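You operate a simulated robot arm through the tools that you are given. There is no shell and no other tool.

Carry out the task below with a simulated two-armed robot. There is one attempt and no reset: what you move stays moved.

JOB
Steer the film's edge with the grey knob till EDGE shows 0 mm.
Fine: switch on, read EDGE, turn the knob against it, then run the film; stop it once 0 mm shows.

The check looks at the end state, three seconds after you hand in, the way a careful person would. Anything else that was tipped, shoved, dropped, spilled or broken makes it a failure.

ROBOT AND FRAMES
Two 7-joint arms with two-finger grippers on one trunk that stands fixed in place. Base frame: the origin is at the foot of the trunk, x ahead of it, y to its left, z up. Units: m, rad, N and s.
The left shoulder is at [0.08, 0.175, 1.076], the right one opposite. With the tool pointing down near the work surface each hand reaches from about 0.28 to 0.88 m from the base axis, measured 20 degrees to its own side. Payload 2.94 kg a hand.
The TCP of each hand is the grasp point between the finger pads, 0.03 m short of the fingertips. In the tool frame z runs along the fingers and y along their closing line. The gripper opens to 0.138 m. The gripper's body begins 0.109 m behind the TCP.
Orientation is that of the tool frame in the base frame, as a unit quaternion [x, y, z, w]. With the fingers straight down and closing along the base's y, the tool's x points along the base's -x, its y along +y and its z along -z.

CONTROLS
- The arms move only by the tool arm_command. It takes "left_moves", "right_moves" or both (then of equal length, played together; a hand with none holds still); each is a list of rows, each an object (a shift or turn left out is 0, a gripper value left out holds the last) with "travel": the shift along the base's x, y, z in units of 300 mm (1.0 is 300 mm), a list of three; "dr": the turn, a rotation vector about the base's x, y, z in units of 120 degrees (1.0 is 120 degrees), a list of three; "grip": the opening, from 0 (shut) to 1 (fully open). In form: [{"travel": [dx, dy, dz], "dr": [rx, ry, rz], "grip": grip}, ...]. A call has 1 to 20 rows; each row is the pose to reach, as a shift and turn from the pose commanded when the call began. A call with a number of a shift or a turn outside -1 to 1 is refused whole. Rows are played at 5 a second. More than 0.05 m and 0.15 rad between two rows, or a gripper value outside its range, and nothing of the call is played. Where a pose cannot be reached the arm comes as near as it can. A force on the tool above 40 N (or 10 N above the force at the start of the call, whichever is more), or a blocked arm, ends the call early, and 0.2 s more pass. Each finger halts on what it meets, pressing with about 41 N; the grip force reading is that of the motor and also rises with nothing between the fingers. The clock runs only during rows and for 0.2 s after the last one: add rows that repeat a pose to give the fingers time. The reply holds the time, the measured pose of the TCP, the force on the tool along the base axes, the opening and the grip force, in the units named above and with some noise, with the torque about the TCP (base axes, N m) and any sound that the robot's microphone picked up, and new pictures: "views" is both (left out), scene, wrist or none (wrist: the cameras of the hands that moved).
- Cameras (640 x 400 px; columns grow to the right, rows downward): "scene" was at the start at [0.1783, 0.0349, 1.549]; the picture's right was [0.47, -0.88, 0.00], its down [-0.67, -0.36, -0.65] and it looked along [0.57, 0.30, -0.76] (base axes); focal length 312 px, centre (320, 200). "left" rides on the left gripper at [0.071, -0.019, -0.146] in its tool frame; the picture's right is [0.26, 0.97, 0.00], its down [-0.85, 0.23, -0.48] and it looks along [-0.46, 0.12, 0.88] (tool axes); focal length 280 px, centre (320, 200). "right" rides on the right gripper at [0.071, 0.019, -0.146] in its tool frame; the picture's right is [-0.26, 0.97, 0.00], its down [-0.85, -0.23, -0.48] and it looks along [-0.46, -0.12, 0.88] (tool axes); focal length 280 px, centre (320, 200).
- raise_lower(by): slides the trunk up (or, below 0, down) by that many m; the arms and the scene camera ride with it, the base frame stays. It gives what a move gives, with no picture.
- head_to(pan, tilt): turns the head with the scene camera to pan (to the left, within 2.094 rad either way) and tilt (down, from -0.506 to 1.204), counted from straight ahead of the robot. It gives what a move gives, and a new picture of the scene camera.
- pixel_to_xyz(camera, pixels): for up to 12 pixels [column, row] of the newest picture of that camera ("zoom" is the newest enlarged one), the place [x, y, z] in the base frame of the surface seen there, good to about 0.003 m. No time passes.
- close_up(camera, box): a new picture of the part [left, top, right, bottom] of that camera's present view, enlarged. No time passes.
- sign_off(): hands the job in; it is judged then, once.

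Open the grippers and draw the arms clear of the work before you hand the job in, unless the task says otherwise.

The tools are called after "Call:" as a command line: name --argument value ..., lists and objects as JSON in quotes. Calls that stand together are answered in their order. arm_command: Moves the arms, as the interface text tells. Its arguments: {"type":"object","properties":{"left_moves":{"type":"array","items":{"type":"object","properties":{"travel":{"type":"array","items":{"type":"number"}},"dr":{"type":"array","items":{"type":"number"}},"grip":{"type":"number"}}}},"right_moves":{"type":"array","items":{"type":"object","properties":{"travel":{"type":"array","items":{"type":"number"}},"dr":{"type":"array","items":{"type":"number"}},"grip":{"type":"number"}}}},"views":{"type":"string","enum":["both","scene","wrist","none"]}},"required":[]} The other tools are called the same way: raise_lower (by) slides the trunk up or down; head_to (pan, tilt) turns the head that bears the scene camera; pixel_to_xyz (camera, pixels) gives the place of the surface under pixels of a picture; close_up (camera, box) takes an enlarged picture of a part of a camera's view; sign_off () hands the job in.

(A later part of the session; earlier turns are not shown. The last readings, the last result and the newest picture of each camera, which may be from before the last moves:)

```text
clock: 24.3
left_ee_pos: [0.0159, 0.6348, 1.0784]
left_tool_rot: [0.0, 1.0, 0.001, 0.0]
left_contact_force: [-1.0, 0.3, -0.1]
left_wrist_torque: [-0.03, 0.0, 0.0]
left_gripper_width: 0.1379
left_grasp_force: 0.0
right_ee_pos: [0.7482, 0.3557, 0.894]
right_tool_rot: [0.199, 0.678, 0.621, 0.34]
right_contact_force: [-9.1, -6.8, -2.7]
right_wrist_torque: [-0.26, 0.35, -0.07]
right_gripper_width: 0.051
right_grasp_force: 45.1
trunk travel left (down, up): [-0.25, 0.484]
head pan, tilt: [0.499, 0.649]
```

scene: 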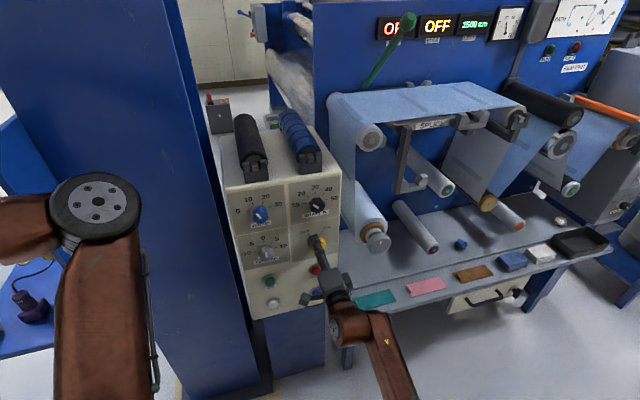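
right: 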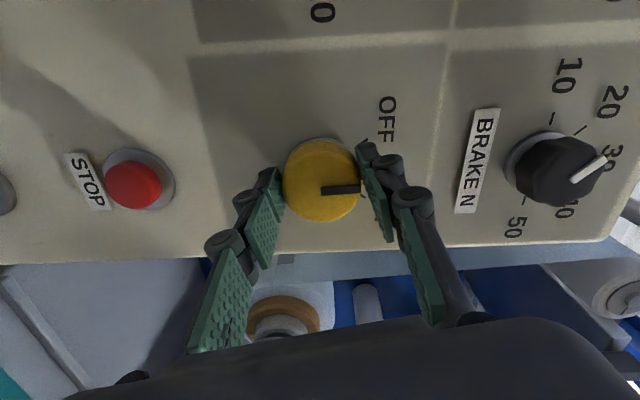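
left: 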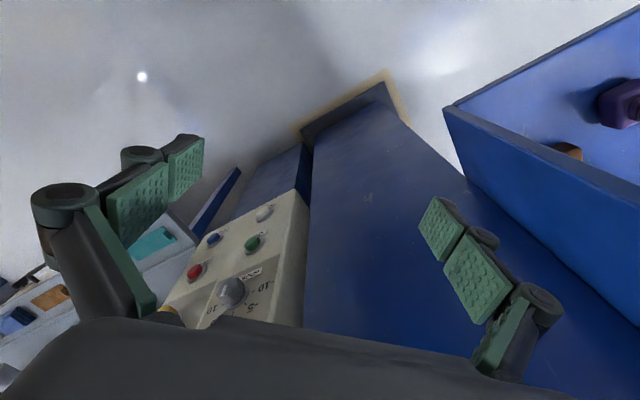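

The knob turns with the hand (OFF label is now at (385,115) while the pointer moved away). I turn on by another ~33° and look at the display.

Call:
arm_command --right_moves '[{"dr": [0.048, 0.048, 0]}, {"dr": [0.096, 0.096, 0]}, {"dr": [0.144, 0.144, 0]}, {"dr": [0.192, 0.192, 0]}]'

```text
clock: 25.3
left_ee_pos: [0.0155, 0.6348, 1.0797]
left_tool_rot: [0.0, 1.0, 0.0, 0.0]
left_contact_force: [-0.6, 0.3, 0.0]
left_wrist_torque: [-0.02, 0.01, 0.01]
left_gripper_width: 0.1383
left_grasp_force: 0.0
right_ee_pos: [0.7481, 0.354, 0.8956]
right_tool_rot: [0.382, 0.594, 0.692, 0.152]
right_contact_force: [3.6, -0.5, 10.0]
right_wrist_torque: [0.0, 0.0, -0.08]
right_gripper_width: 0.051
right_grasp_force: 45.3
trunk travel left (down, up): [-0.25, 0.484]
head pan, tilt: [0.499, 0.649]
```

scene: 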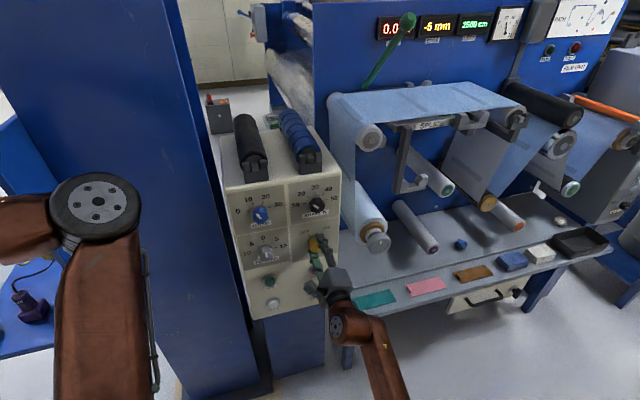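
right: 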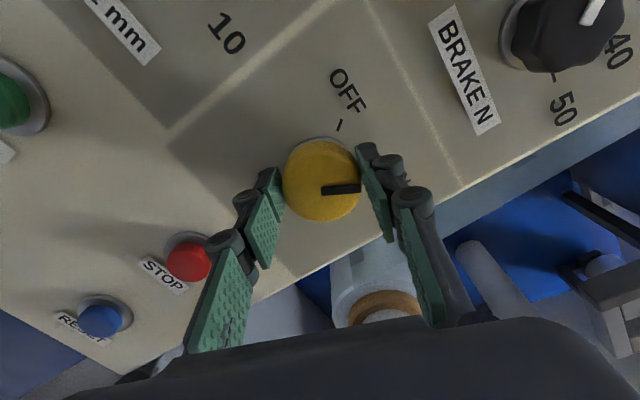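

The displays came on: (390,28) shows 0.0 and EDGE near (438,25) shows about -6 mm. I zoom in to read it.

Call:
close_up --camera "scene" --box '[370, 0, 610, 80]'

Call:
close_up --camera "right" --box '[240, 60, 440, 260]'

```text
2.67 times, centred on (490, 40) of scene
```

zoom: 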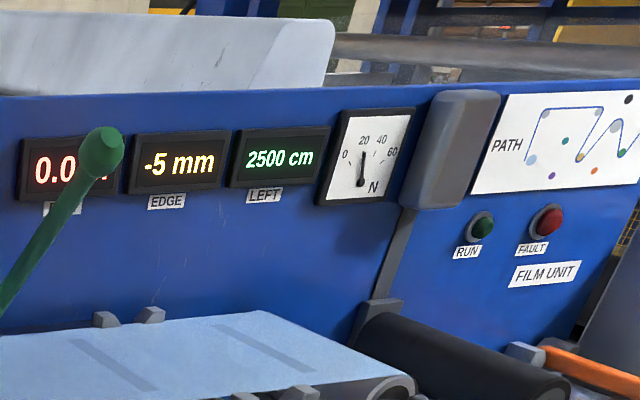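

```text
2.00 times, centred on (340, 160) of right
```

zoom: 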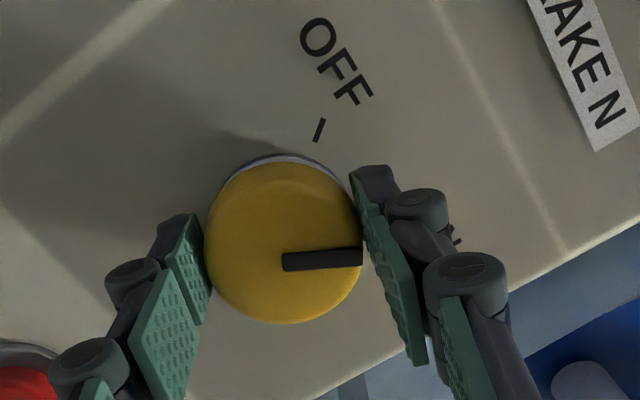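

EDGE reads -5 mm, LEFT 2500 cm, and the switch pointer points at the ON tick. I open the fingers and back straight off.

Call:
arm_command --right_moves '[{"grip": 0.6}, {"grip": 0.6}, {"grip": 0.6}, {"travel": [-0.08, -0.08, 0]}, {"travel": [-0.16, -0.16, 0]}, {"travel": [-0.24, -0.24, 0]}, {"travel": [-0.24, -0.24, 0]}]'

```text
clock: 26.9
left_ee_pos: [0.016, 0.6355, 1.0785]
left_tool_rot: [0.0, 1.0, -0.001, -0.001]
left_contact_force: [0.3, 0.4, -0.2]
left_wrist_torque: [0.0, 0.01, -0.02]
left_gripper_width: 0.1382
left_grasp_force: 0.1
right_ee_pos: [0.6758, 0.2836, 0.8945]
right_tool_rot: [0.382, 0.596, 0.689, 0.152]
right_contact_force: [-0.5, -0.3, 0.2]
right_wrist_torque: [0.03, 0.0, 0.0]
right_gripper_width: 0.083
right_grasp_force: 0.0
trunk travel left (down, up): [-0.25, 0.484]
head pan, tilt: [0.499, 0.649]
```

scene: 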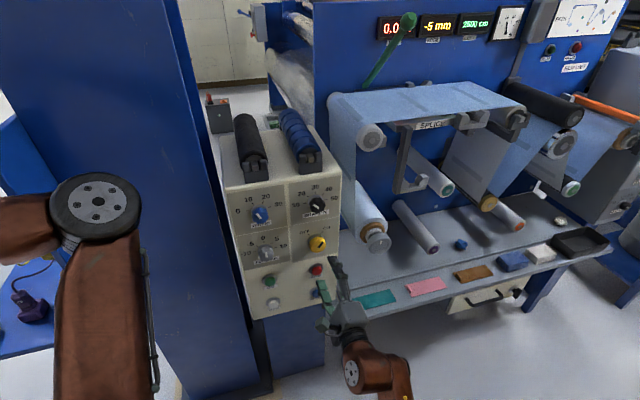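
right: 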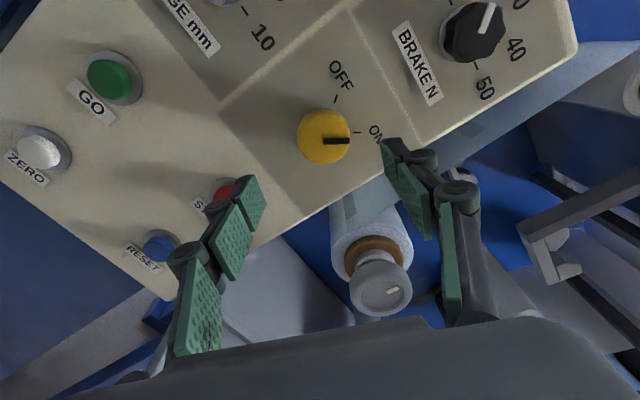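

The switch stays at ON and EDGE still reads -5 mm, so the grey knob must go to +5. I check the left elbow's place before sliding the right hand across to the EDGE knob.

Call:
pixel_to_xyz --camera "scene" --pixels '[[95, 210], [130, 300], [110, 390], [350, 370], [372, 360]]'

```text
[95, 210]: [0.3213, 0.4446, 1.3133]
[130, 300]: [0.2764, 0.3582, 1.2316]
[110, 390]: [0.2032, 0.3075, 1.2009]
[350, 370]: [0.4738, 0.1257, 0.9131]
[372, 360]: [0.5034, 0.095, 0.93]
```

The left arm is well above and behind (elbow 0.32,0.44,1.31). I slide the right hand parallel to the panel to the front of the grey knob.

Call:
arm_command --right_moves '[{"travel": [-0.087, 0.087, 0]}, {"travel": [-0.174, 0.174, 0]}, {"travel": [-0.26, 0.26, 0]}, {"travel": [-0.346, 0.348, 0]}, {"travel": [-0.346, 0.348, 0]}]'

```text
clock: 27.7
left_ee_pos: [0.0167, 0.6359, 1.079]
left_tool_rot: [0.0, 1.0, -0.001, 0.0]
left_contact_force: [0.1, 0.1, 0.0]
left_wrist_torque: [-0.03, -0.02, 0.01]
left_gripper_width: 0.1379
left_grasp_force: 0.1
right_ee_pos: [0.6554, 0.2801, 0.8335]
right_tool_rot: [0.363, 0.633, 0.65, 0.215]
right_contact_force: [0.2, -0.3, 0.2]
right_wrist_torque: [-0.03, 0.01, 0.0]
right_gripper_width: 0.0831
right_grasp_force: 0.0
right hand out of reach, approached as far as the arm can: row 3
trunk travel left (down, up): [-0.25, 0.484]
head pan, tilt: [0.499, 0.649]
stopped in row 3 (right hand): the arm was blocked; the commanded pose is now the measured one
```

scene: 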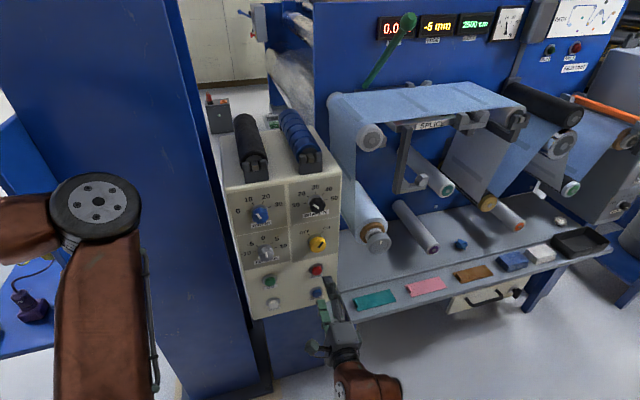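
right: 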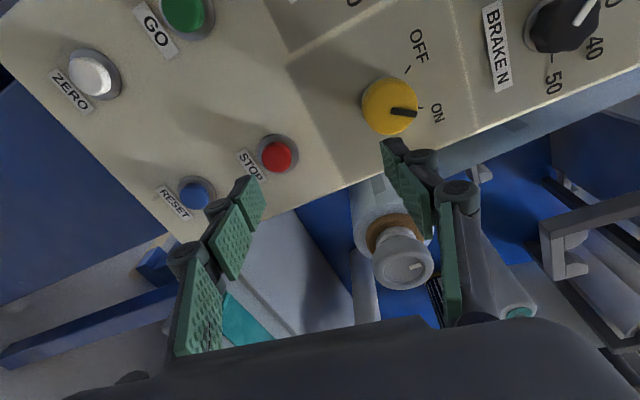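

The right arm was blocked in row 3 (now at 0.655,0.280,0.834), probably by its own elbow near the body. I look down at the arm's configuration.

Call:
head_to --pan 0.0 --tilt 1.2

```text
clock: 28.6
left_ee_pos: [0.0163, 0.6353, 1.0798]
left_tool_rot: [0.0, 1.0, -0.001, 0.0]
left_contact_force: [-0.8, 0.3, 0.8]
left_wrist_torque: [0.03, -0.01, 0.0]
left_gripper_width: 0.1382
left_grasp_force: 0.0
right_ee_pos: [0.6548, 0.2805, 0.8337]
right_tool_rot: [0.363, 0.633, 0.65, 0.214]
right_contact_force: [0.9, -0.3, 0.2]
right_wrist_torque: [-0.02, -0.01, -0.01]
right_gripper_width: 0.0831
right_grasp_force: 0.0
trunk travel left (down, up): [-0.25, 0.484]
head pan, tilt: [0.0, 1.201]
```

scene: 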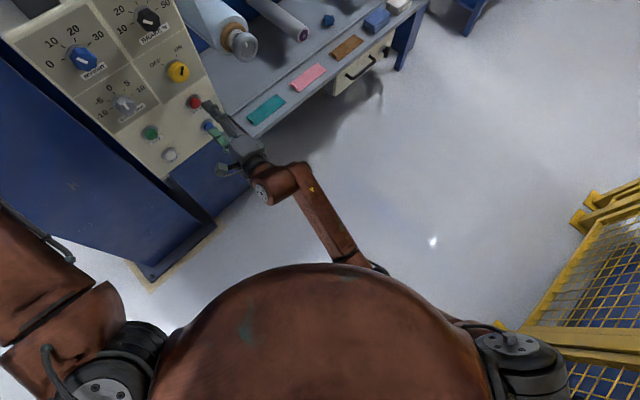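

The right elbow has folded in under the body; smaller roll angles keep it further out. I go back to the front of the yellow switch with roll 45°.

Call:
arm_command --right_moves '[{"travel": [0.016, -0.006, 0.03], "dr": [-0.046, -0.049, 0.0055]}, {"travel": [0.033, -0.012, 0.06], "dr": [-0.092, -0.098, 0.011]}, {"travel": [0.05, -0.018, 0.09], "dr": [-0.138, -0.148, 0.0165]}, {"travel": [0.067, -0.024, 0.12], "dr": [-0.184, -0.197, 0.022]}, {"travel": [0.083, -0.03, 0.15], "dr": [-0.23, -0.246, 0.0275]}, {"travel": [0.1, -0.035, 0.18], "dr": [-0.276, -0.295, 0.033]}, {"travel": [0.117, -0.035, 0.22], "dr": [-0.323, -0.345, 0.0385]}]'

```text
clock: 30.2
left_ee_pos: [0.0147, 0.6348, 1.0805]
left_tool_rot: [0.001, 1.0, 0.0, 0.001]
left_contact_force: [-0.3, -0.1, 0.2]
left_wrist_torque: [0.01, -0.02, -0.01]
left_gripper_width: 0.1382
left_grasp_force: 0.0
right_ee_pos: [0.689, 0.272, 0.9015]
right_tool_rot: [-0.001, 0.707, 0.5, 0.5]
right_contact_force: [0.4, 0.3, 0.4]
right_wrist_torque: [-0.02, -0.03, 0.01]
right_gripper_width: 0.0827
right_grasp_force: 0.0
trunk travel left (down, up): [-0.25, 0.484]
head pan, tilt: [0.0, 1.201]
```

scene: 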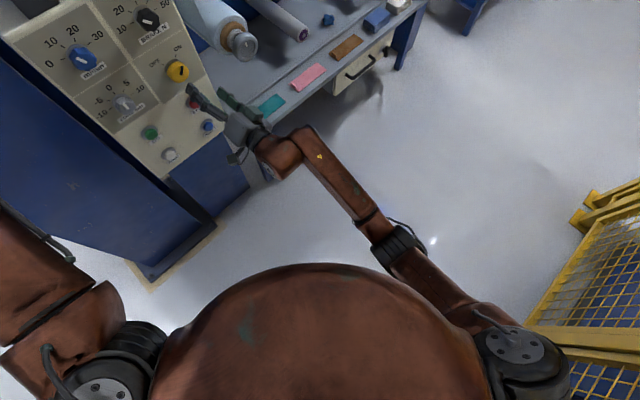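
right: 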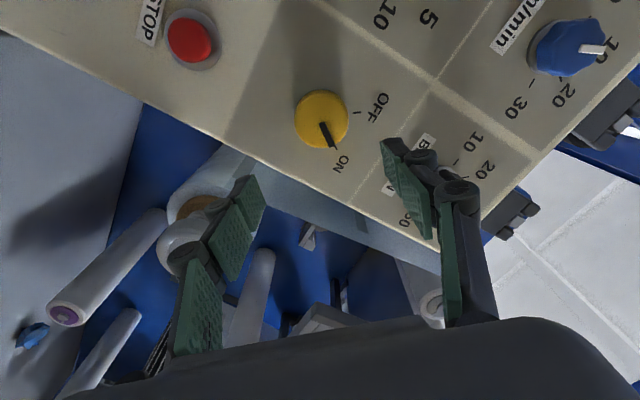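

Back at (0.689,0.272,0.902) with the elbow out. I now slide toward the EDGE knob while yawing the hand 15° further left, which keeps the wrist farther from the body.

Call:
arm_command --right_moves '[{"travel": [-0.05, 0.07, -0.004], "dr": [0, 0, 0.025]}, {"travel": [-0.1, 0.14, -0.008], "dr": [0, 0, 0.05]}, {"travel": [-0.15, 0.21, -0.012], "dr": [0, 0, 0.075]}, {"travel": [-0.2, 0.28, -0.016], "dr": [0, 0, 0.1]}, {"travel": [-0.25, 0.34, -0.02], "dr": [0, 0, 0.125]}, {"travel": [-0.283, 0.383, -0.02], "dr": [0, 0, 0.125]}]'

```text
clock: 31.6
left_ee_pos: [0.0154, 0.6356, 1.0779]
left_tool_rot: [0.0, 1.0, 0.0, 0.0]
left_contact_force: [0.1, 0.6, -0.5]
left_wrist_torque: [0.0, 0.02, 0.0]
left_gripper_width: 0.1379
left_grasp_force: 0.1
right_ee_pos: [0.6035, 0.3863, 0.8933]
right_tool_rot: [-0.092, 0.701, 0.561, 0.43]
right_contact_force: [-0.9, 0.3, 0.2]
right_wrist_torque: [-0.01, 0.0, 0.03]
right_gripper_width: 0.083
right_grasp_force: 0.2
trunk travel left (down, up): [-0.25, 0.484]
head pan, tilt: [0.0, 1.201]
```

scene: 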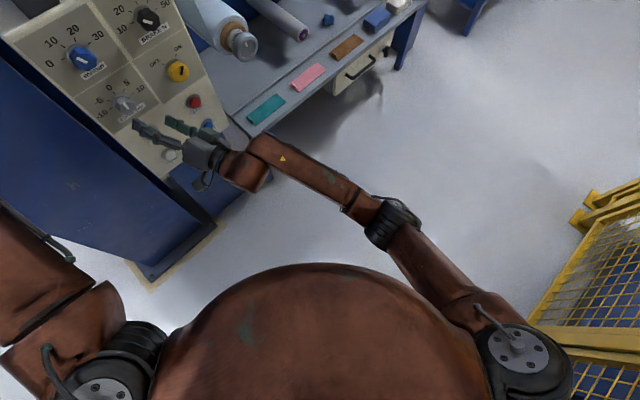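
right: 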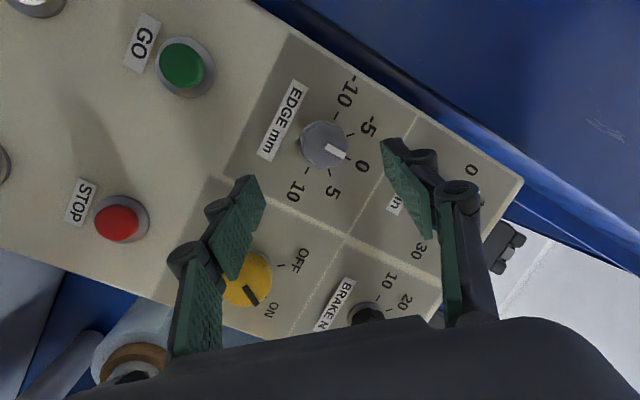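

The hand now faces the EDGE knob at (322,145) with its pointer at 0, no reach complaint. I test rolling +45° about the tool axis here in free space.

Call:
arm_command --right_moves '[{"dr": [0.031, 0.054, 0]}, {"dr": [0.0625, 0.108, 0]}, {"dr": [0.094, 0.1625, 0]}, {"dr": [0.125, 0.217, 0]}, {"dr": [0.156, 0.271, 0]}, {"dr": [0.1875, 0.325, 0]}]'

```text
clock: 33.0
left_ee_pos: [0.0165, 0.6344, 1.0791]
left_tool_rot: [0.0, 1.0, -0.002, 0.0]
left_contact_force: [0.3, 0.6, 0.2]
left_wrist_torque: [0.01, -0.01, 0.04]
left_gripper_width: 0.1376
left_grasp_force: 0.2
right_ee_pos: [0.6035, 0.3856, 0.895]
right_tool_rot: [0.186, 0.682, 0.684, 0.181]
right_contact_force: [-0.7, 0.3, -0.5]
right_wrist_torque: [0.01, 0.02, -0.02]
right_gripper_width: 0.0828
right_grasp_force: 0.1
trunk travel left (down, up): [-0.25, 0.484]
head pan, tilt: [0.0, 1.201]
```

scene: 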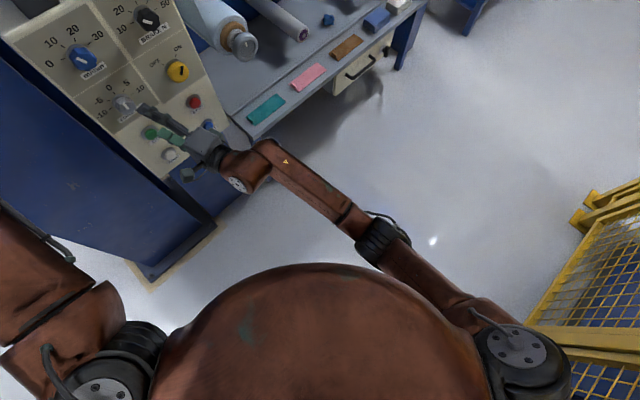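
right: 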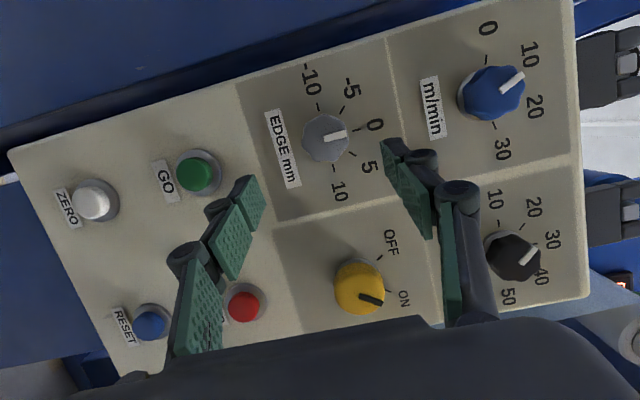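

Roll 90° is fine too, and this view shows the whole panel. I zoom on the EDGE knob for dial geometry and get positions.

Call:
close_up --camera "right" --box '[260, 70, 400, 210]'

Call:
pixel_to_xyz --camera "right" --pixels '[[326, 139], [327, 116], [325, 161], [304, 140], [347, 134], [318, 105], [343, 108], [357, 129], [353, 154], [332, 169], [195, 175], [246, 306]]'

```text
2.86 times, centred on (330, 140) of right
```

zoom: 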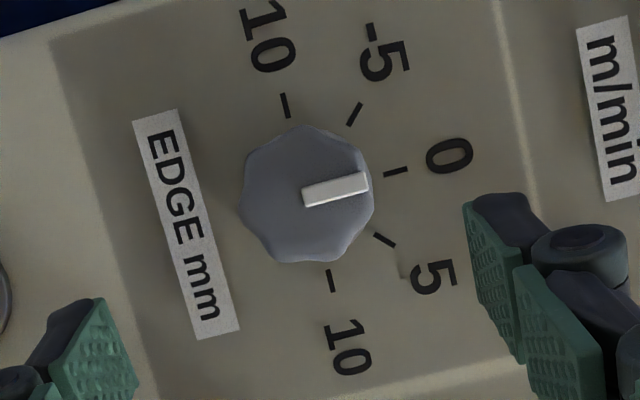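

```text
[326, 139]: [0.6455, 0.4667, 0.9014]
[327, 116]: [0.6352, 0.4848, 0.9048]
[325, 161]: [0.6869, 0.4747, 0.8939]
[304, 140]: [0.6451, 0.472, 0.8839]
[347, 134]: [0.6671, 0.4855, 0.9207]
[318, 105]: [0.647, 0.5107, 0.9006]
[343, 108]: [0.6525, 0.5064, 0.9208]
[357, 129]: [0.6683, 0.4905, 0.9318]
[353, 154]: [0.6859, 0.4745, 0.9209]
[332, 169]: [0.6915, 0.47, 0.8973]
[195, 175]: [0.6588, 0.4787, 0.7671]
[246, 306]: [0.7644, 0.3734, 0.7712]
```

Dial geometry is confirmed at 9° per mm, pointer at 0, knob axis at about x-y=0.179, z≈0.899. I test in free space the 45° turn about the panel normal from this orientation, since that is what setting +5 needs.

Call:
arm_command --right_moves '[{"dr": [0.044, 0.044, 0]}, {"dr": [0.088, 0.088, 0]}, {"dr": [0.132, 0.132, 0]}, {"dr": [0.177, 0.177, 0]}, {"dr": [0.221, 0.221, 0]}, {"dr": [0.265, 0.265, 0]}]'

```text
clock: 34.5
left_ee_pos: [0.0162, 0.6361, 1.0794]
left_tool_rot: [0.001, 1.0, -0.001, -0.001]
left_contact_force: [0.0, -0.2, 0.1]
left_wrist_torque: [0.01, -0.04, 0.05]
left_gripper_width: 0.1377
left_grasp_force: 0.0
right_ee_pos: [0.6043, 0.3873, 0.8937]
right_tool_rot: [0.405, 0.495, 0.766, -0.067]
right_contact_force: [-0.3, 0.4, 0.2]
right_wrist_torque: [0.01, -0.02, 0.01]
right_gripper_width: 0.0827
right_grasp_force: 0.0
trunk travel left (down, up): [-0.25, 0.484]
head pan, tilt: [0.0, 1.201]
```

scene: 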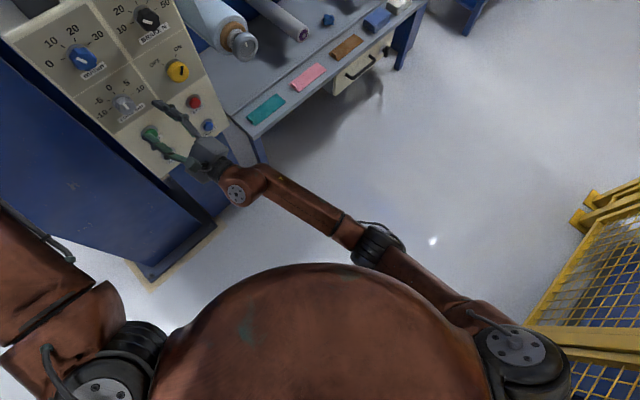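
right: 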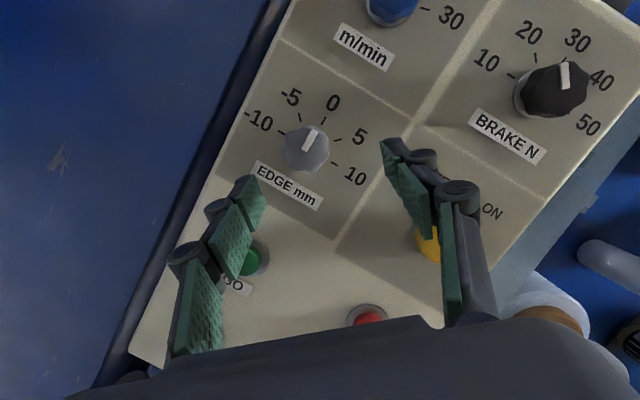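

Also reachable with the elbow clear. I rotate back to the start orientation for the grip.

Call:
arm_command --right_moves '[{"dr": [-0.044, -0.044, 0]}, {"dr": [-0.088, -0.088, 0]}, {"dr": [-0.132, -0.132, 0]}, {"dr": [-0.177, -0.177, 0]}, {"dr": [-0.221, -0.221, 0]}, {"dr": [-0.265, -0.265, 0]}, {"dr": [-0.265, -0.265, 0]}]' --views "wrist"

Call:
head_to --pan 0.5 --tilt 0.65

```text
clock: 36.0
left_ee_pos: [0.0163, 0.6352, 1.0779]
left_tool_rot: [0.0, 1.0, 0.0, -0.001]
left_contact_force: [-0.6, -0.7, -0.1]
left_wrist_torque: [-0.02, -0.02, 0.0]
left_gripper_width: 0.1381
left_grasp_force: 0.0
right_ee_pos: [0.6056, 0.3848, 0.8957]
right_tool_rot: [0.183, 0.683, 0.683, 0.182]
right_contact_force: [-0.2, -0.5, 0.4]
right_wrist_torque: [0.01, -0.01, 0.02]
right_gripper_width: 0.0829
right_grasp_force: 0.0
trunk travel left (down, up): [-0.25, 0.484]
head pan, tilt: [0.0, 1.201]
```

right: 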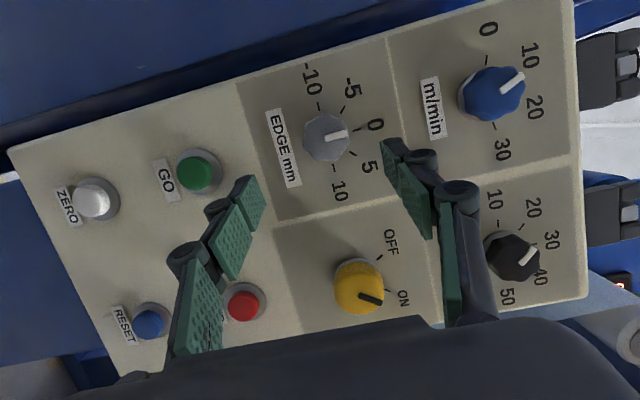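

```text
clock: 37.0
left_ee_pos: [0.017, 0.6353, 1.0784]
left_tool_rot: [-0.001, 1.0, -0.001, 0.0]
left_contact_force: [-0.5, 0.3, 0.2]
left_wrist_torque: [-0.02, -0.01, -0.01]
left_gripper_width: 0.1381
left_grasp_force: 0.1
right_ee_pos: [0.6034, 0.385, 0.8946]
right_tool_rot: [0.185, 0.682, 0.684, 0.182]
right_contact_force: [-0.9, 0.5, 0.2]
right_wrist_torque: [-0.01, 0.0, -0.02]
right_gripper_width: 0.0828
right_grasp_force: 0.2
trunk travel left (down, up): [-0.25, 0.484]
head pan, tilt: [0.499, 0.649]
```

scene: 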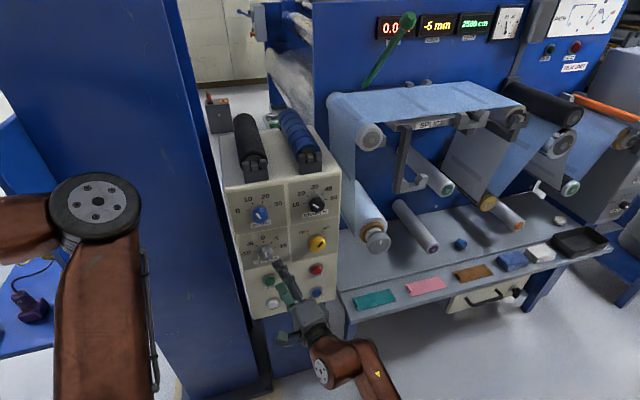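

EDGE still -5 mm. I advance along the tool axis until the fingertips are just short of the grey knob's face, to check alignment up close.

Call:
arm_command --right_moves '[{"travel": [0.042, 0.078, 0.007]}, {"travel": [0.085, 0.156, 0.013]}, {"travel": [0.085, 0.156, 0.013]}]'

Call:
close_up --camera "right" --box '[220, 100, 420, 225]'

```text
clock: 37.8
left_ee_pos: [0.0165, 0.6358, 1.0785]
left_tool_rot: [0.0, 1.0, 0.0, 0.0]
left_contact_force: [-0.1, -0.5, 0.9]
left_wrist_torque: [0.04, 0.0, -0.01]
left_gripper_width: 0.1379
left_grasp_force: 0.1
right_ee_pos: [0.6289, 0.4339, 0.8991]
right_tool_rot: [0.184, 0.683, 0.683, 0.182]
right_contact_force: [-0.3, -0.1, 0.7]
right_wrist_torque: [-0.01, 0.0, 0.02]
right_gripper_width: 0.0825
right_grasp_force: 0.2
trunk travel left (down, up): [-0.25, 0.484]
head pan, tilt: [0.499, 0.649]
```

scene: 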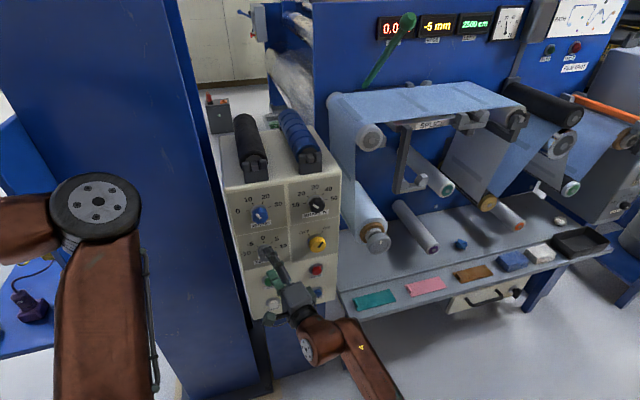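
right: 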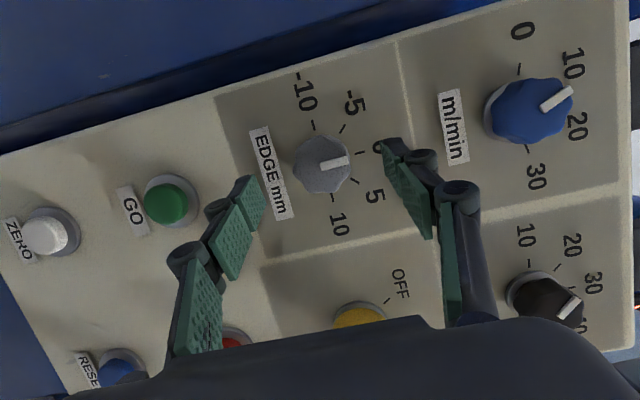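

```text
3.20 times, centred on (320, 162) of right
```

zoom: 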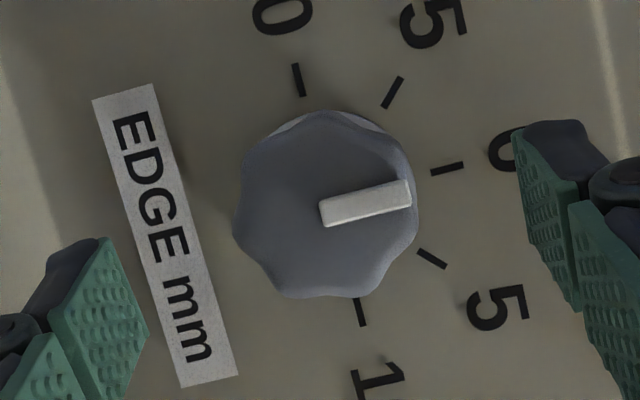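

The knob face centre at about (322,165) is within 2-3 mm of the aligned position. I make that small correction, advance 30 mm so the fingers straddle the knob, and check.

Call:
arm_command --right_moves '[{"travel": [0.02, 0.025, 0.0035]}, {"travel": [0.038, 0.054, 0.0035]}, {"travel": [0.057, 0.083, 0.0035]}, {"travel": [0.057, 0.083, 0.0035]}]' --views "wrist"

```text
clock: 38.8
left_ee_pos: [0.016, 0.6353, 1.0781]
left_tool_rot: [0.0, 1.0, -0.001, 0.0]
left_contact_force: [-0.6, -0.2, 0.6]
left_wrist_torque: [-0.01, 0.03, 0.02]
left_gripper_width: 0.1381
left_grasp_force: 0.0
right_ee_pos: [0.6476, 0.4583, 0.8998]
right_tool_rot: [0.184, 0.683, 0.683, 0.182]
right_contact_force: [-0.1, 0.2, 0.3]
right_wrist_torque: [-0.04, -0.02, 0.02]
right_gripper_width: 0.0829
right_grasp_force: 0.0
trunk travel left (down, up): [-0.25, 0.484]
head pan, tilt: [0.499, 0.649]
```

right: 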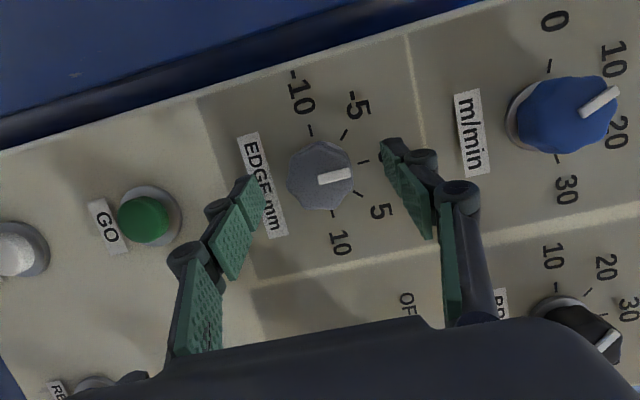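

The knob at (320,176) is centred between the fingers. I close on it.

Call:
arm_command --right_moves '[{"travel": [-0.005, 0.003, 0], "grip": 0.2}, {"travel": [-0.005, 0.003, 0], "grip": 0.2}, {"travel": [-0.005, 0.003, 0], "grip": 0.2}, {"travel": [-0.005, 0.003, 0], "grip": 0.2}]' --views "wrist"

Call:
close_up --camera "right" --box '[240, 100, 440, 225]'

```text
clock: 39.8
left_ee_pos: [0.016, 0.6351, 1.0796]
left_tool_rot: [0.001, 1.0, -0.001, 0.0]
left_contact_force: [-1.1, -0.3, 0.4]
left_wrist_torque: [0.03, 0.03, 0.01]
left_gripper_width: 0.1379
left_grasp_force: 0.0
right_ee_pos: [0.6455, 0.4588, 0.8992]
right_tool_rot: [0.184, 0.682, 0.684, 0.182]
right_contact_force: [2.2, 1.3, 3.2]
right_wrist_torque: [0.03, -0.02, 0.0]
right_gripper_width: 0.0406
right_grasp_force: 39.2
trunk travel left (down, up): [-0.25, 0.484]
head pan, tilt: [0.499, 0.649]
```

right: 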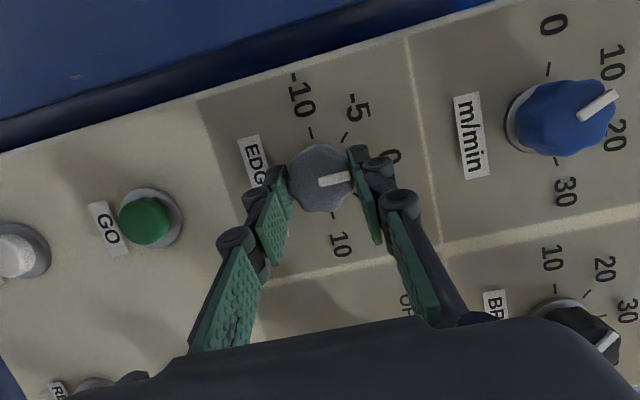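

```text
3.20 times, centred on (340, 162) of right
```

zoom: 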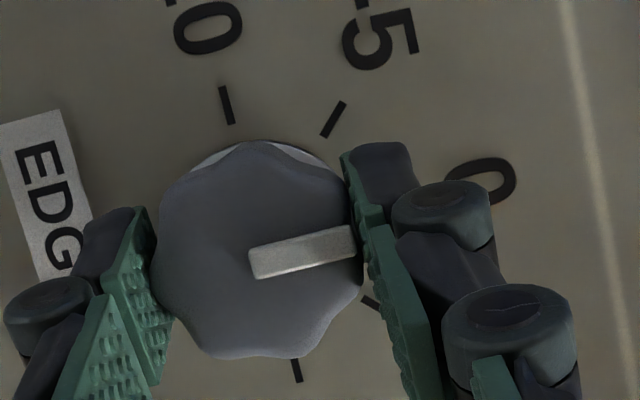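

The grey knob is gripped (width 0.041, low side force). I turn it 45° clockwise about the panel normal, toward +5.

Call:
arm_command --right_moves '[{"travel": [0, 0, -0.002], "dr": [0.044, 0.044, 0]}, {"travel": [-0.001, 0.001, -0.004], "dr": [0.088, 0.088, 0]}, {"travel": [-0.001, 0.001, -0.006], "dr": [0.132, 0.132, 0]}, {"travel": [-0.002, 0.002, -0.008], "dr": [0.177, 0.177, 0]}, {"travel": [-0.003, 0.003, -0.01], "dr": [0.221, 0.221, 0]}, {"travel": [-0.003, 0.003, -0.012], "dr": [0.265, 0.265, 0]}, {"travel": [-0.003, 0.003, -0.012], "dr": [0.265, 0.265, 0]}]'

Call:
close_up --camera "right" --box '[240, 100, 440, 225]'

Call:
close_up --camera "scene" --box '[370, 0, 610, 80]'

```text
clock: 41.4
left_ee_pos: [0.0154, 0.636, 1.0788]
left_tool_rot: [0.0, 1.0, -0.001, 0.0]
left_contact_force: [-0.7, -0.4, -0.2]
left_wrist_torque: [0.03, -0.01, 0.0]
left_gripper_width: 0.1379
left_grasp_force: 0.1
right_ee_pos: [0.6459, 0.4599, 0.8963]
right_tool_rot: [0.404, 0.494, 0.766, -0.067]
right_contact_force: [4.9, 4.8, 8.8]
right_wrist_torque: [-0.02, 0.08, -0.09]
right_gripper_width: 0.0406
right_grasp_force: 44.8
trunk travel left (down, up): [-0.25, 0.484]
head pan, tilt: [0.499, 0.649]
```

scene: 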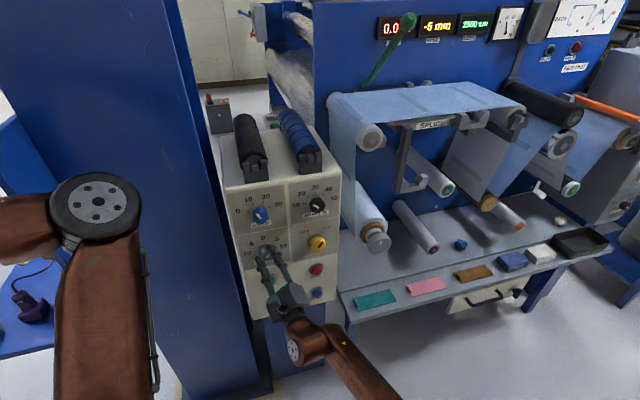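
right: 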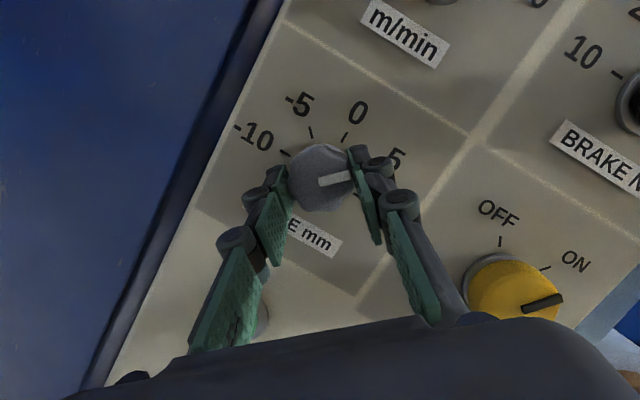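

```text
3.20 times, centred on (340, 162) of right
```

zoom: 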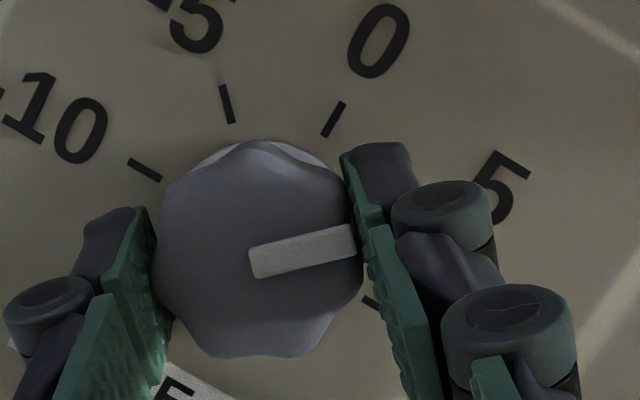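

```text
2.67 times, centred on (490, 40) of scene
```

zoom: 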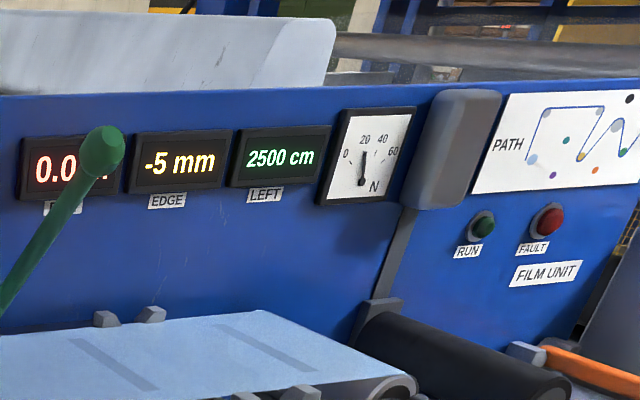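

The dial ticks shifted by exactly one 45° step relative to the hand, so the pointer is at +5. I open the fingers and withdraw along the tool axis.

Call:
arm_command --right_moves '[{"grip": 0.6}, {"grip": 0.6}, {"grip": 0.6}, {"grip": 0.6}, {"travel": [-0.055, -0.081, -0.019]}, {"travel": [-0.11, -0.162, -0.038]}, {"travel": [-0.166, -0.243, -0.056]}, {"travel": [-0.166, -0.243, -0.056]}]'

Call:
close_up --camera "right" --box '[220, 60, 420, 185]'

```text
clock: 43.2
left_ee_pos: [0.0152, 0.6363, 1.0795]
left_tool_rot: [0.0, 1.0, -0.001, 0.0]
left_contact_force: [-0.4, 0.1, 0.4]
left_wrist_torque: [-0.04, 0.02, 0.03]
left_gripper_width: 0.1379
left_grasp_force: 0.2
right_ee_pos: [0.5952, 0.385, 0.8806]
right_tool_rot: [0.404, 0.496, 0.766, -0.067]
right_contact_force: [1.0, 0.1, 0.8]
right_wrist_torque: [-0.01, 0.02, 0.02]
right_gripper_width: 0.0828
right_grasp_force: 0.0
trunk travel left (down, up): [-0.25, 0.484]
head pan, tilt: [0.499, 0.649]
```

scene: 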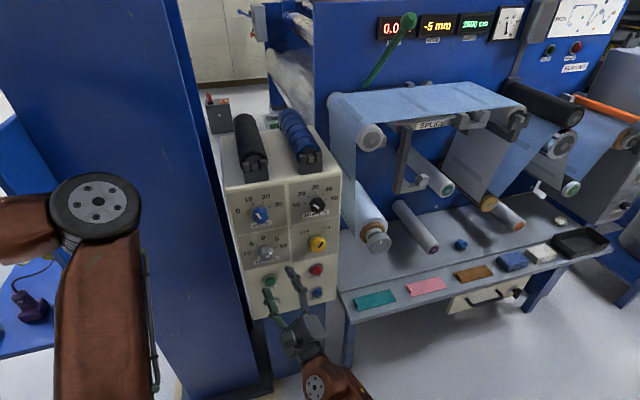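
right: 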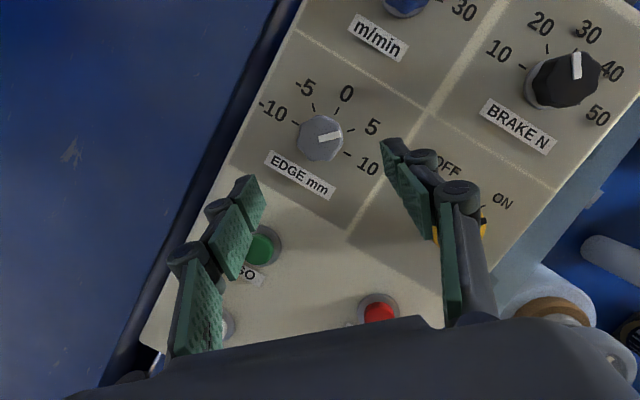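

```text
3.20 times, centred on (320, 122) of right
```

zoom: 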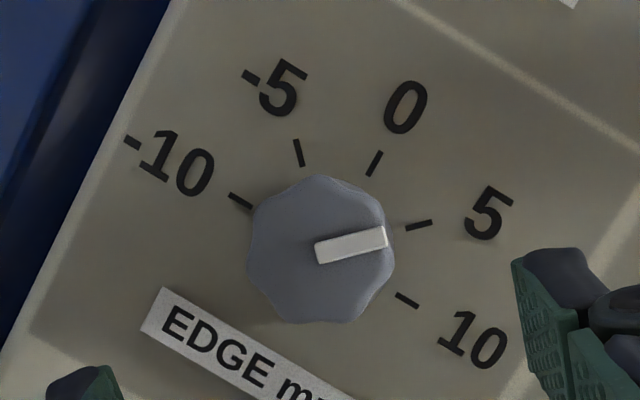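

The pointer sits on the +5 tick. Next I shut the right gripper, rotate back 45° and lower the hand in front of the GO button to use the fingertips as a pusher.

Call:
arm_command --right_moves '[{"travel": [-0.002, 0.008, -0.06], "dr": [-0.044, -0.044, 0], "grip": 0.0}, {"travel": [-0.005, 0.016, -0.12], "dr": [-0.088, -0.088, 0]}, {"travel": [-0.007, 0.023, -0.18], "dr": [-0.132, -0.132, 0]}, {"travel": [-0.009, 0.03, -0.24], "dr": [-0.177, -0.177, 0]}, {"travel": [-0.011, 0.038, -0.3], "dr": [-0.221, -0.221, 0]}, {"travel": [-0.0137, 0.046, -0.368], "dr": [-0.265, -0.265, 0]}, {"travel": [-0.0137, 0.046, -0.368], "dr": [-0.265, -0.265, 0]}]'

```text
clock: 44.8
left_ee_pos: [0.0167, 0.635, 1.079]
left_tool_rot: [0.001, 1.0, -0.001, 0.0]
left_contact_force: [0.3, 1.0, 0.5]
left_wrist_torque: [-0.01, -0.04, -0.02]
left_gripper_width: 0.1382
left_grasp_force: 0.1
right_ee_pos: [0.5916, 0.3986, 0.7681]
right_tool_rot: [0.183, 0.683, 0.683, 0.183]
right_contact_force: [0.1, -0.2, 0.1]
right_wrist_torque: [0.01, 0.04, -0.03]
right_gripper_width: 0.0003
right_grasp_force: 28.3
trunk travel left (down, up): [-0.25, 0.484]
head pan, tilt: [0.499, 0.649]
```

scene: 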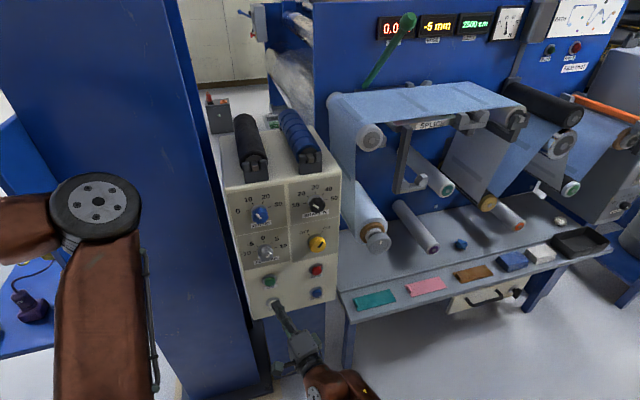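
right: 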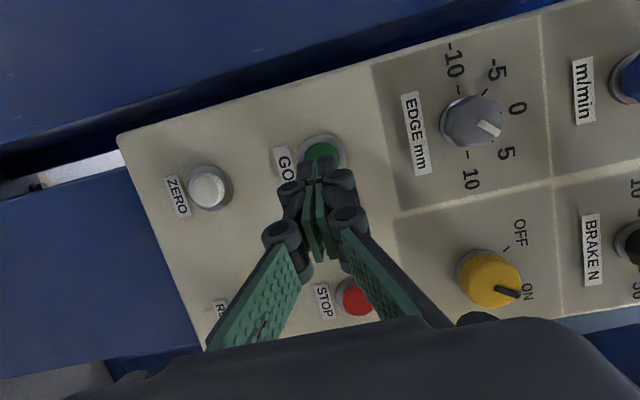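

The closed fingertips point at GO (320,150). I advance to about 3 cm from it and check the aim.

Call:
arm_command --right_moves '[{"travel": [0.047, 0.047, 0]}, {"travel": [0.094, 0.094, 0]}, {"travel": [0.094, 0.094, 0]}]' --views "wrist"

Call:
close_up --camera "right" --box '[220, 80, 420, 205]'

Call:
pixel_to_xyz --camera "right" --pixels '[[318, 158], [318, 170], [330, 150], [355, 300]]'

```text
clock: 45.6
left_ee_pos: [0.0157, 0.6348, 1.0783]
left_tool_rot: [0.0, 1.0, 0.0, 0.0]
left_contact_force: [0.6, 0.3, -0.4]
left_wrist_torque: [0.0, -0.01, 0.01]
left_gripper_width: 0.138
left_grasp_force: 0.1
right_ee_pos: [0.6188, 0.4268, 0.7691]
right_tool_rot: [0.185, 0.682, 0.684, 0.182]
right_contact_force: [0.7, 0.2, 0.0]
right_wrist_torque: [0.0, 0.03, -0.02]
right_gripper_width: 0.0001
right_grasp_force: 29.2
trunk travel left (down, up): [-0.25, 0.484]
head pan, tilt: [0.499, 0.649]
```

right: 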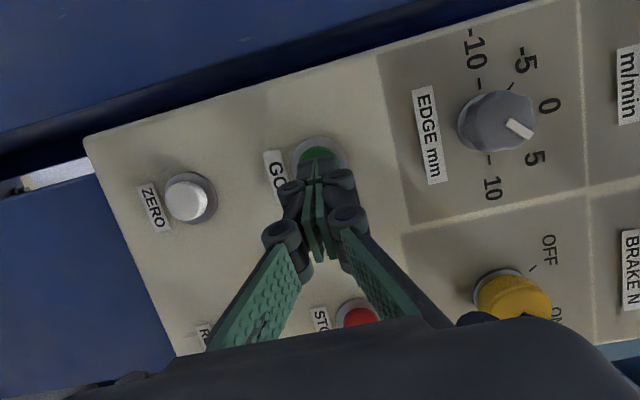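

```text
3.20 times, centred on (320, 142) of right
```

zoom: 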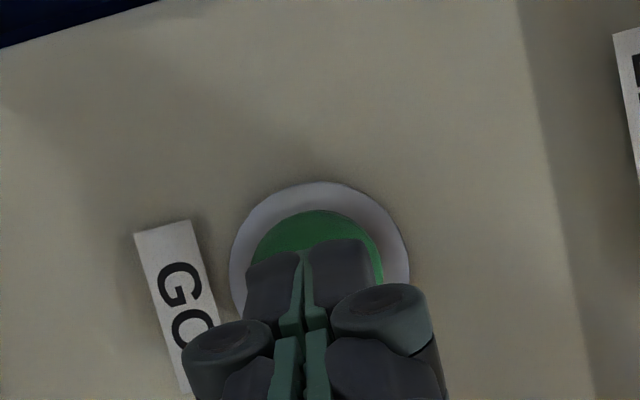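

```text
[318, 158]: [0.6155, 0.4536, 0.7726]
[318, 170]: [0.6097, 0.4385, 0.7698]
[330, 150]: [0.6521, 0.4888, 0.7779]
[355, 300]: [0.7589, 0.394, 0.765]
```

GO's ring centre is at about (320,162), aim is within 3 mm. Before starting the film I rehearse the slide to STOP and check its aim.

Call:
arm_command --right_moves '[{"travel": [0.085, -0.09, 0.004]}, {"travel": [0.17, -0.18, 0.004]}, {"travel": [0.255, -0.265, 0.004]}, {"travel": [0.345, -0.35, 0.004]}, {"travel": [0.345, -0.35, 0.004]}]'

Call:
close_up --camera "right" --box '[220, 80, 420, 205]'

```text
clock: 46.8
left_ee_pos: [0.0162, 0.6353, 1.0782]
left_tool_rot: [-0.001, 1.0, -0.001, 0.0]
left_contact_force: [0.9, -0.2, -0.5]
left_wrist_torque: [-0.01, 0.02, 0.04]
left_gripper_width: 0.138
left_grasp_force: 0.0
right_ee_pos: [0.7207, 0.3244, 0.7689]
right_tool_rot: [0.185, 0.682, 0.683, 0.182]
right_contact_force: [-0.3, 0.4, 0.1]
right_wrist_torque: [0.01, 0.05, -0.01]
right_gripper_width: 0.0
right_grasp_force: 28.1
trunk travel left (down, up): [-0.25, 0.484]
head pan, tilt: [0.499, 0.649]
```

scene: 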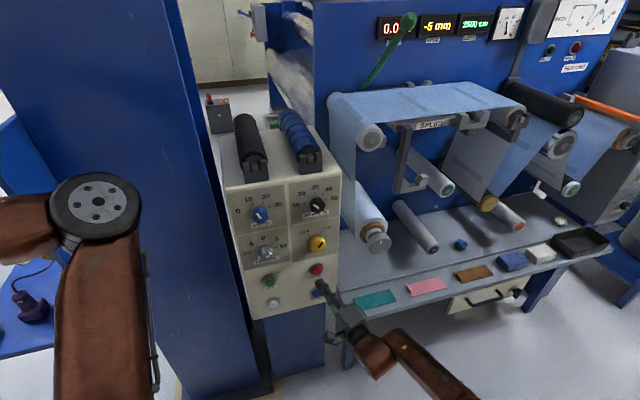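
right: 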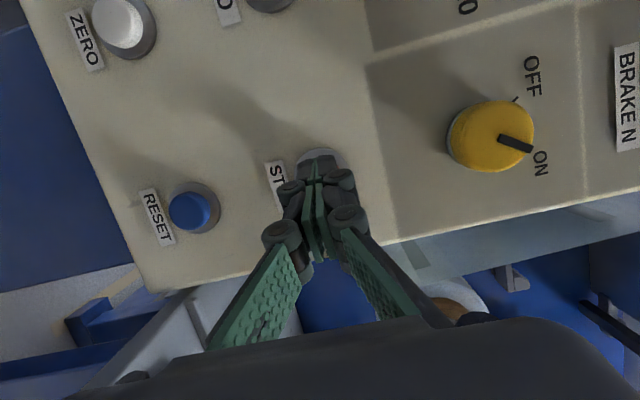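

```text
3.20 times, centred on (320, 142) of right
```

zoom: 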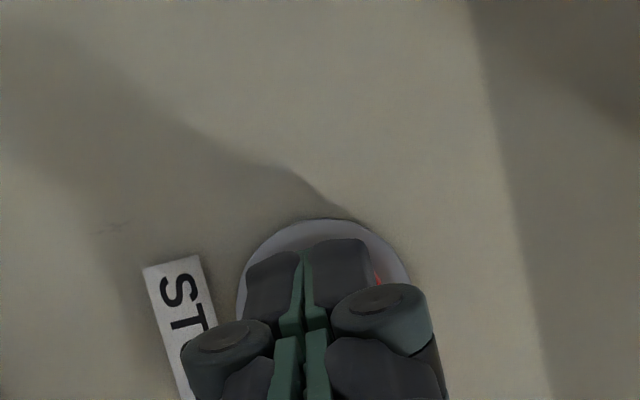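

STOP's ring appears a bit lower in the view than GO's did, so its centre is a few mm further right. I measure the ring edges.

Call:
pixel_to_xyz --camera "zoom" --pixels '[[322, 226], [246, 275], [242, 310], [405, 275], [379, 279], [323, 210], [180, 290]]'

```text
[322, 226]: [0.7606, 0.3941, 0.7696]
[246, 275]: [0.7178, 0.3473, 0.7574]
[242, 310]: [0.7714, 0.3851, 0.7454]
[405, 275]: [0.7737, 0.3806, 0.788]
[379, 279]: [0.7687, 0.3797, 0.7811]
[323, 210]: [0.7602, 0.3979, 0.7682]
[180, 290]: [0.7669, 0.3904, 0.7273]
```

STOP's centre is at about x-y=0.397, z≈0.768, close enough to the rehearsed aim. I slide back to GO, 3 mm further left.

Call:
arm_command --right_moves '[{"travel": [-0.088, 0.09, 0]}, {"travel": [-0.176, 0.18, 0]}, {"travel": [-0.264, 0.27, 0]}, {"travel": [-0.352, 0.357, -0.002]}, {"travel": [-0.352, 0.357, -0.002]}]' --views "wrist"

Call:
close_up --camera "right" --box '[220, 80, 420, 205]'

```text
clock: 48.0
left_ee_pos: [0.0146, 0.6352, 1.0789]
left_tool_rot: [0.002, 1.0, 0.001, 0.001]
left_contact_force: [0.0, -0.4, 0.1]
left_wrist_torque: [0.02, 0.01, 0.01]
left_gripper_width: 0.1381
left_grasp_force: 0.1
right_ee_pos: [0.6169, 0.4301, 0.7696]
right_tool_rot: [0.184, 0.683, 0.684, 0.182]
right_contact_force: [0.1, -0.6, 0.1]
right_wrist_torque: [0.01, -0.01, -0.02]
right_gripper_width: 0.0
right_grasp_force: 28.1
trunk travel left (down, up): [-0.25, 0.484]
head pan, tilt: [0.499, 0.649]
```

right: 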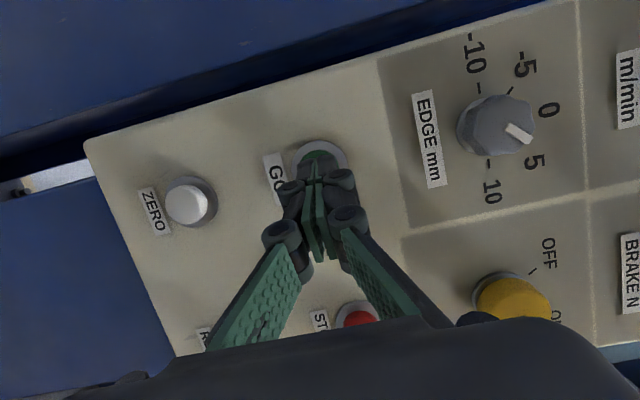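

```text
3.20 times, centred on (320, 142) of right
```

zoom: 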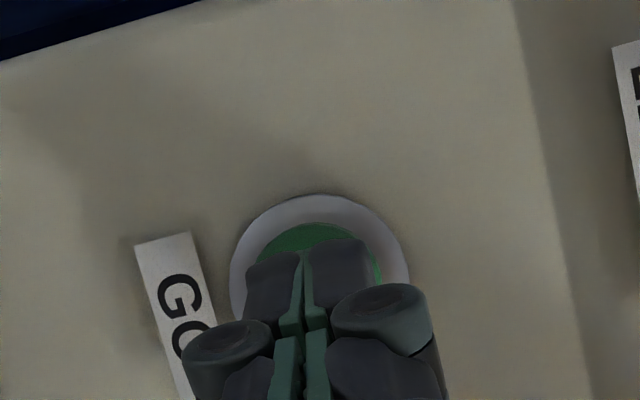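

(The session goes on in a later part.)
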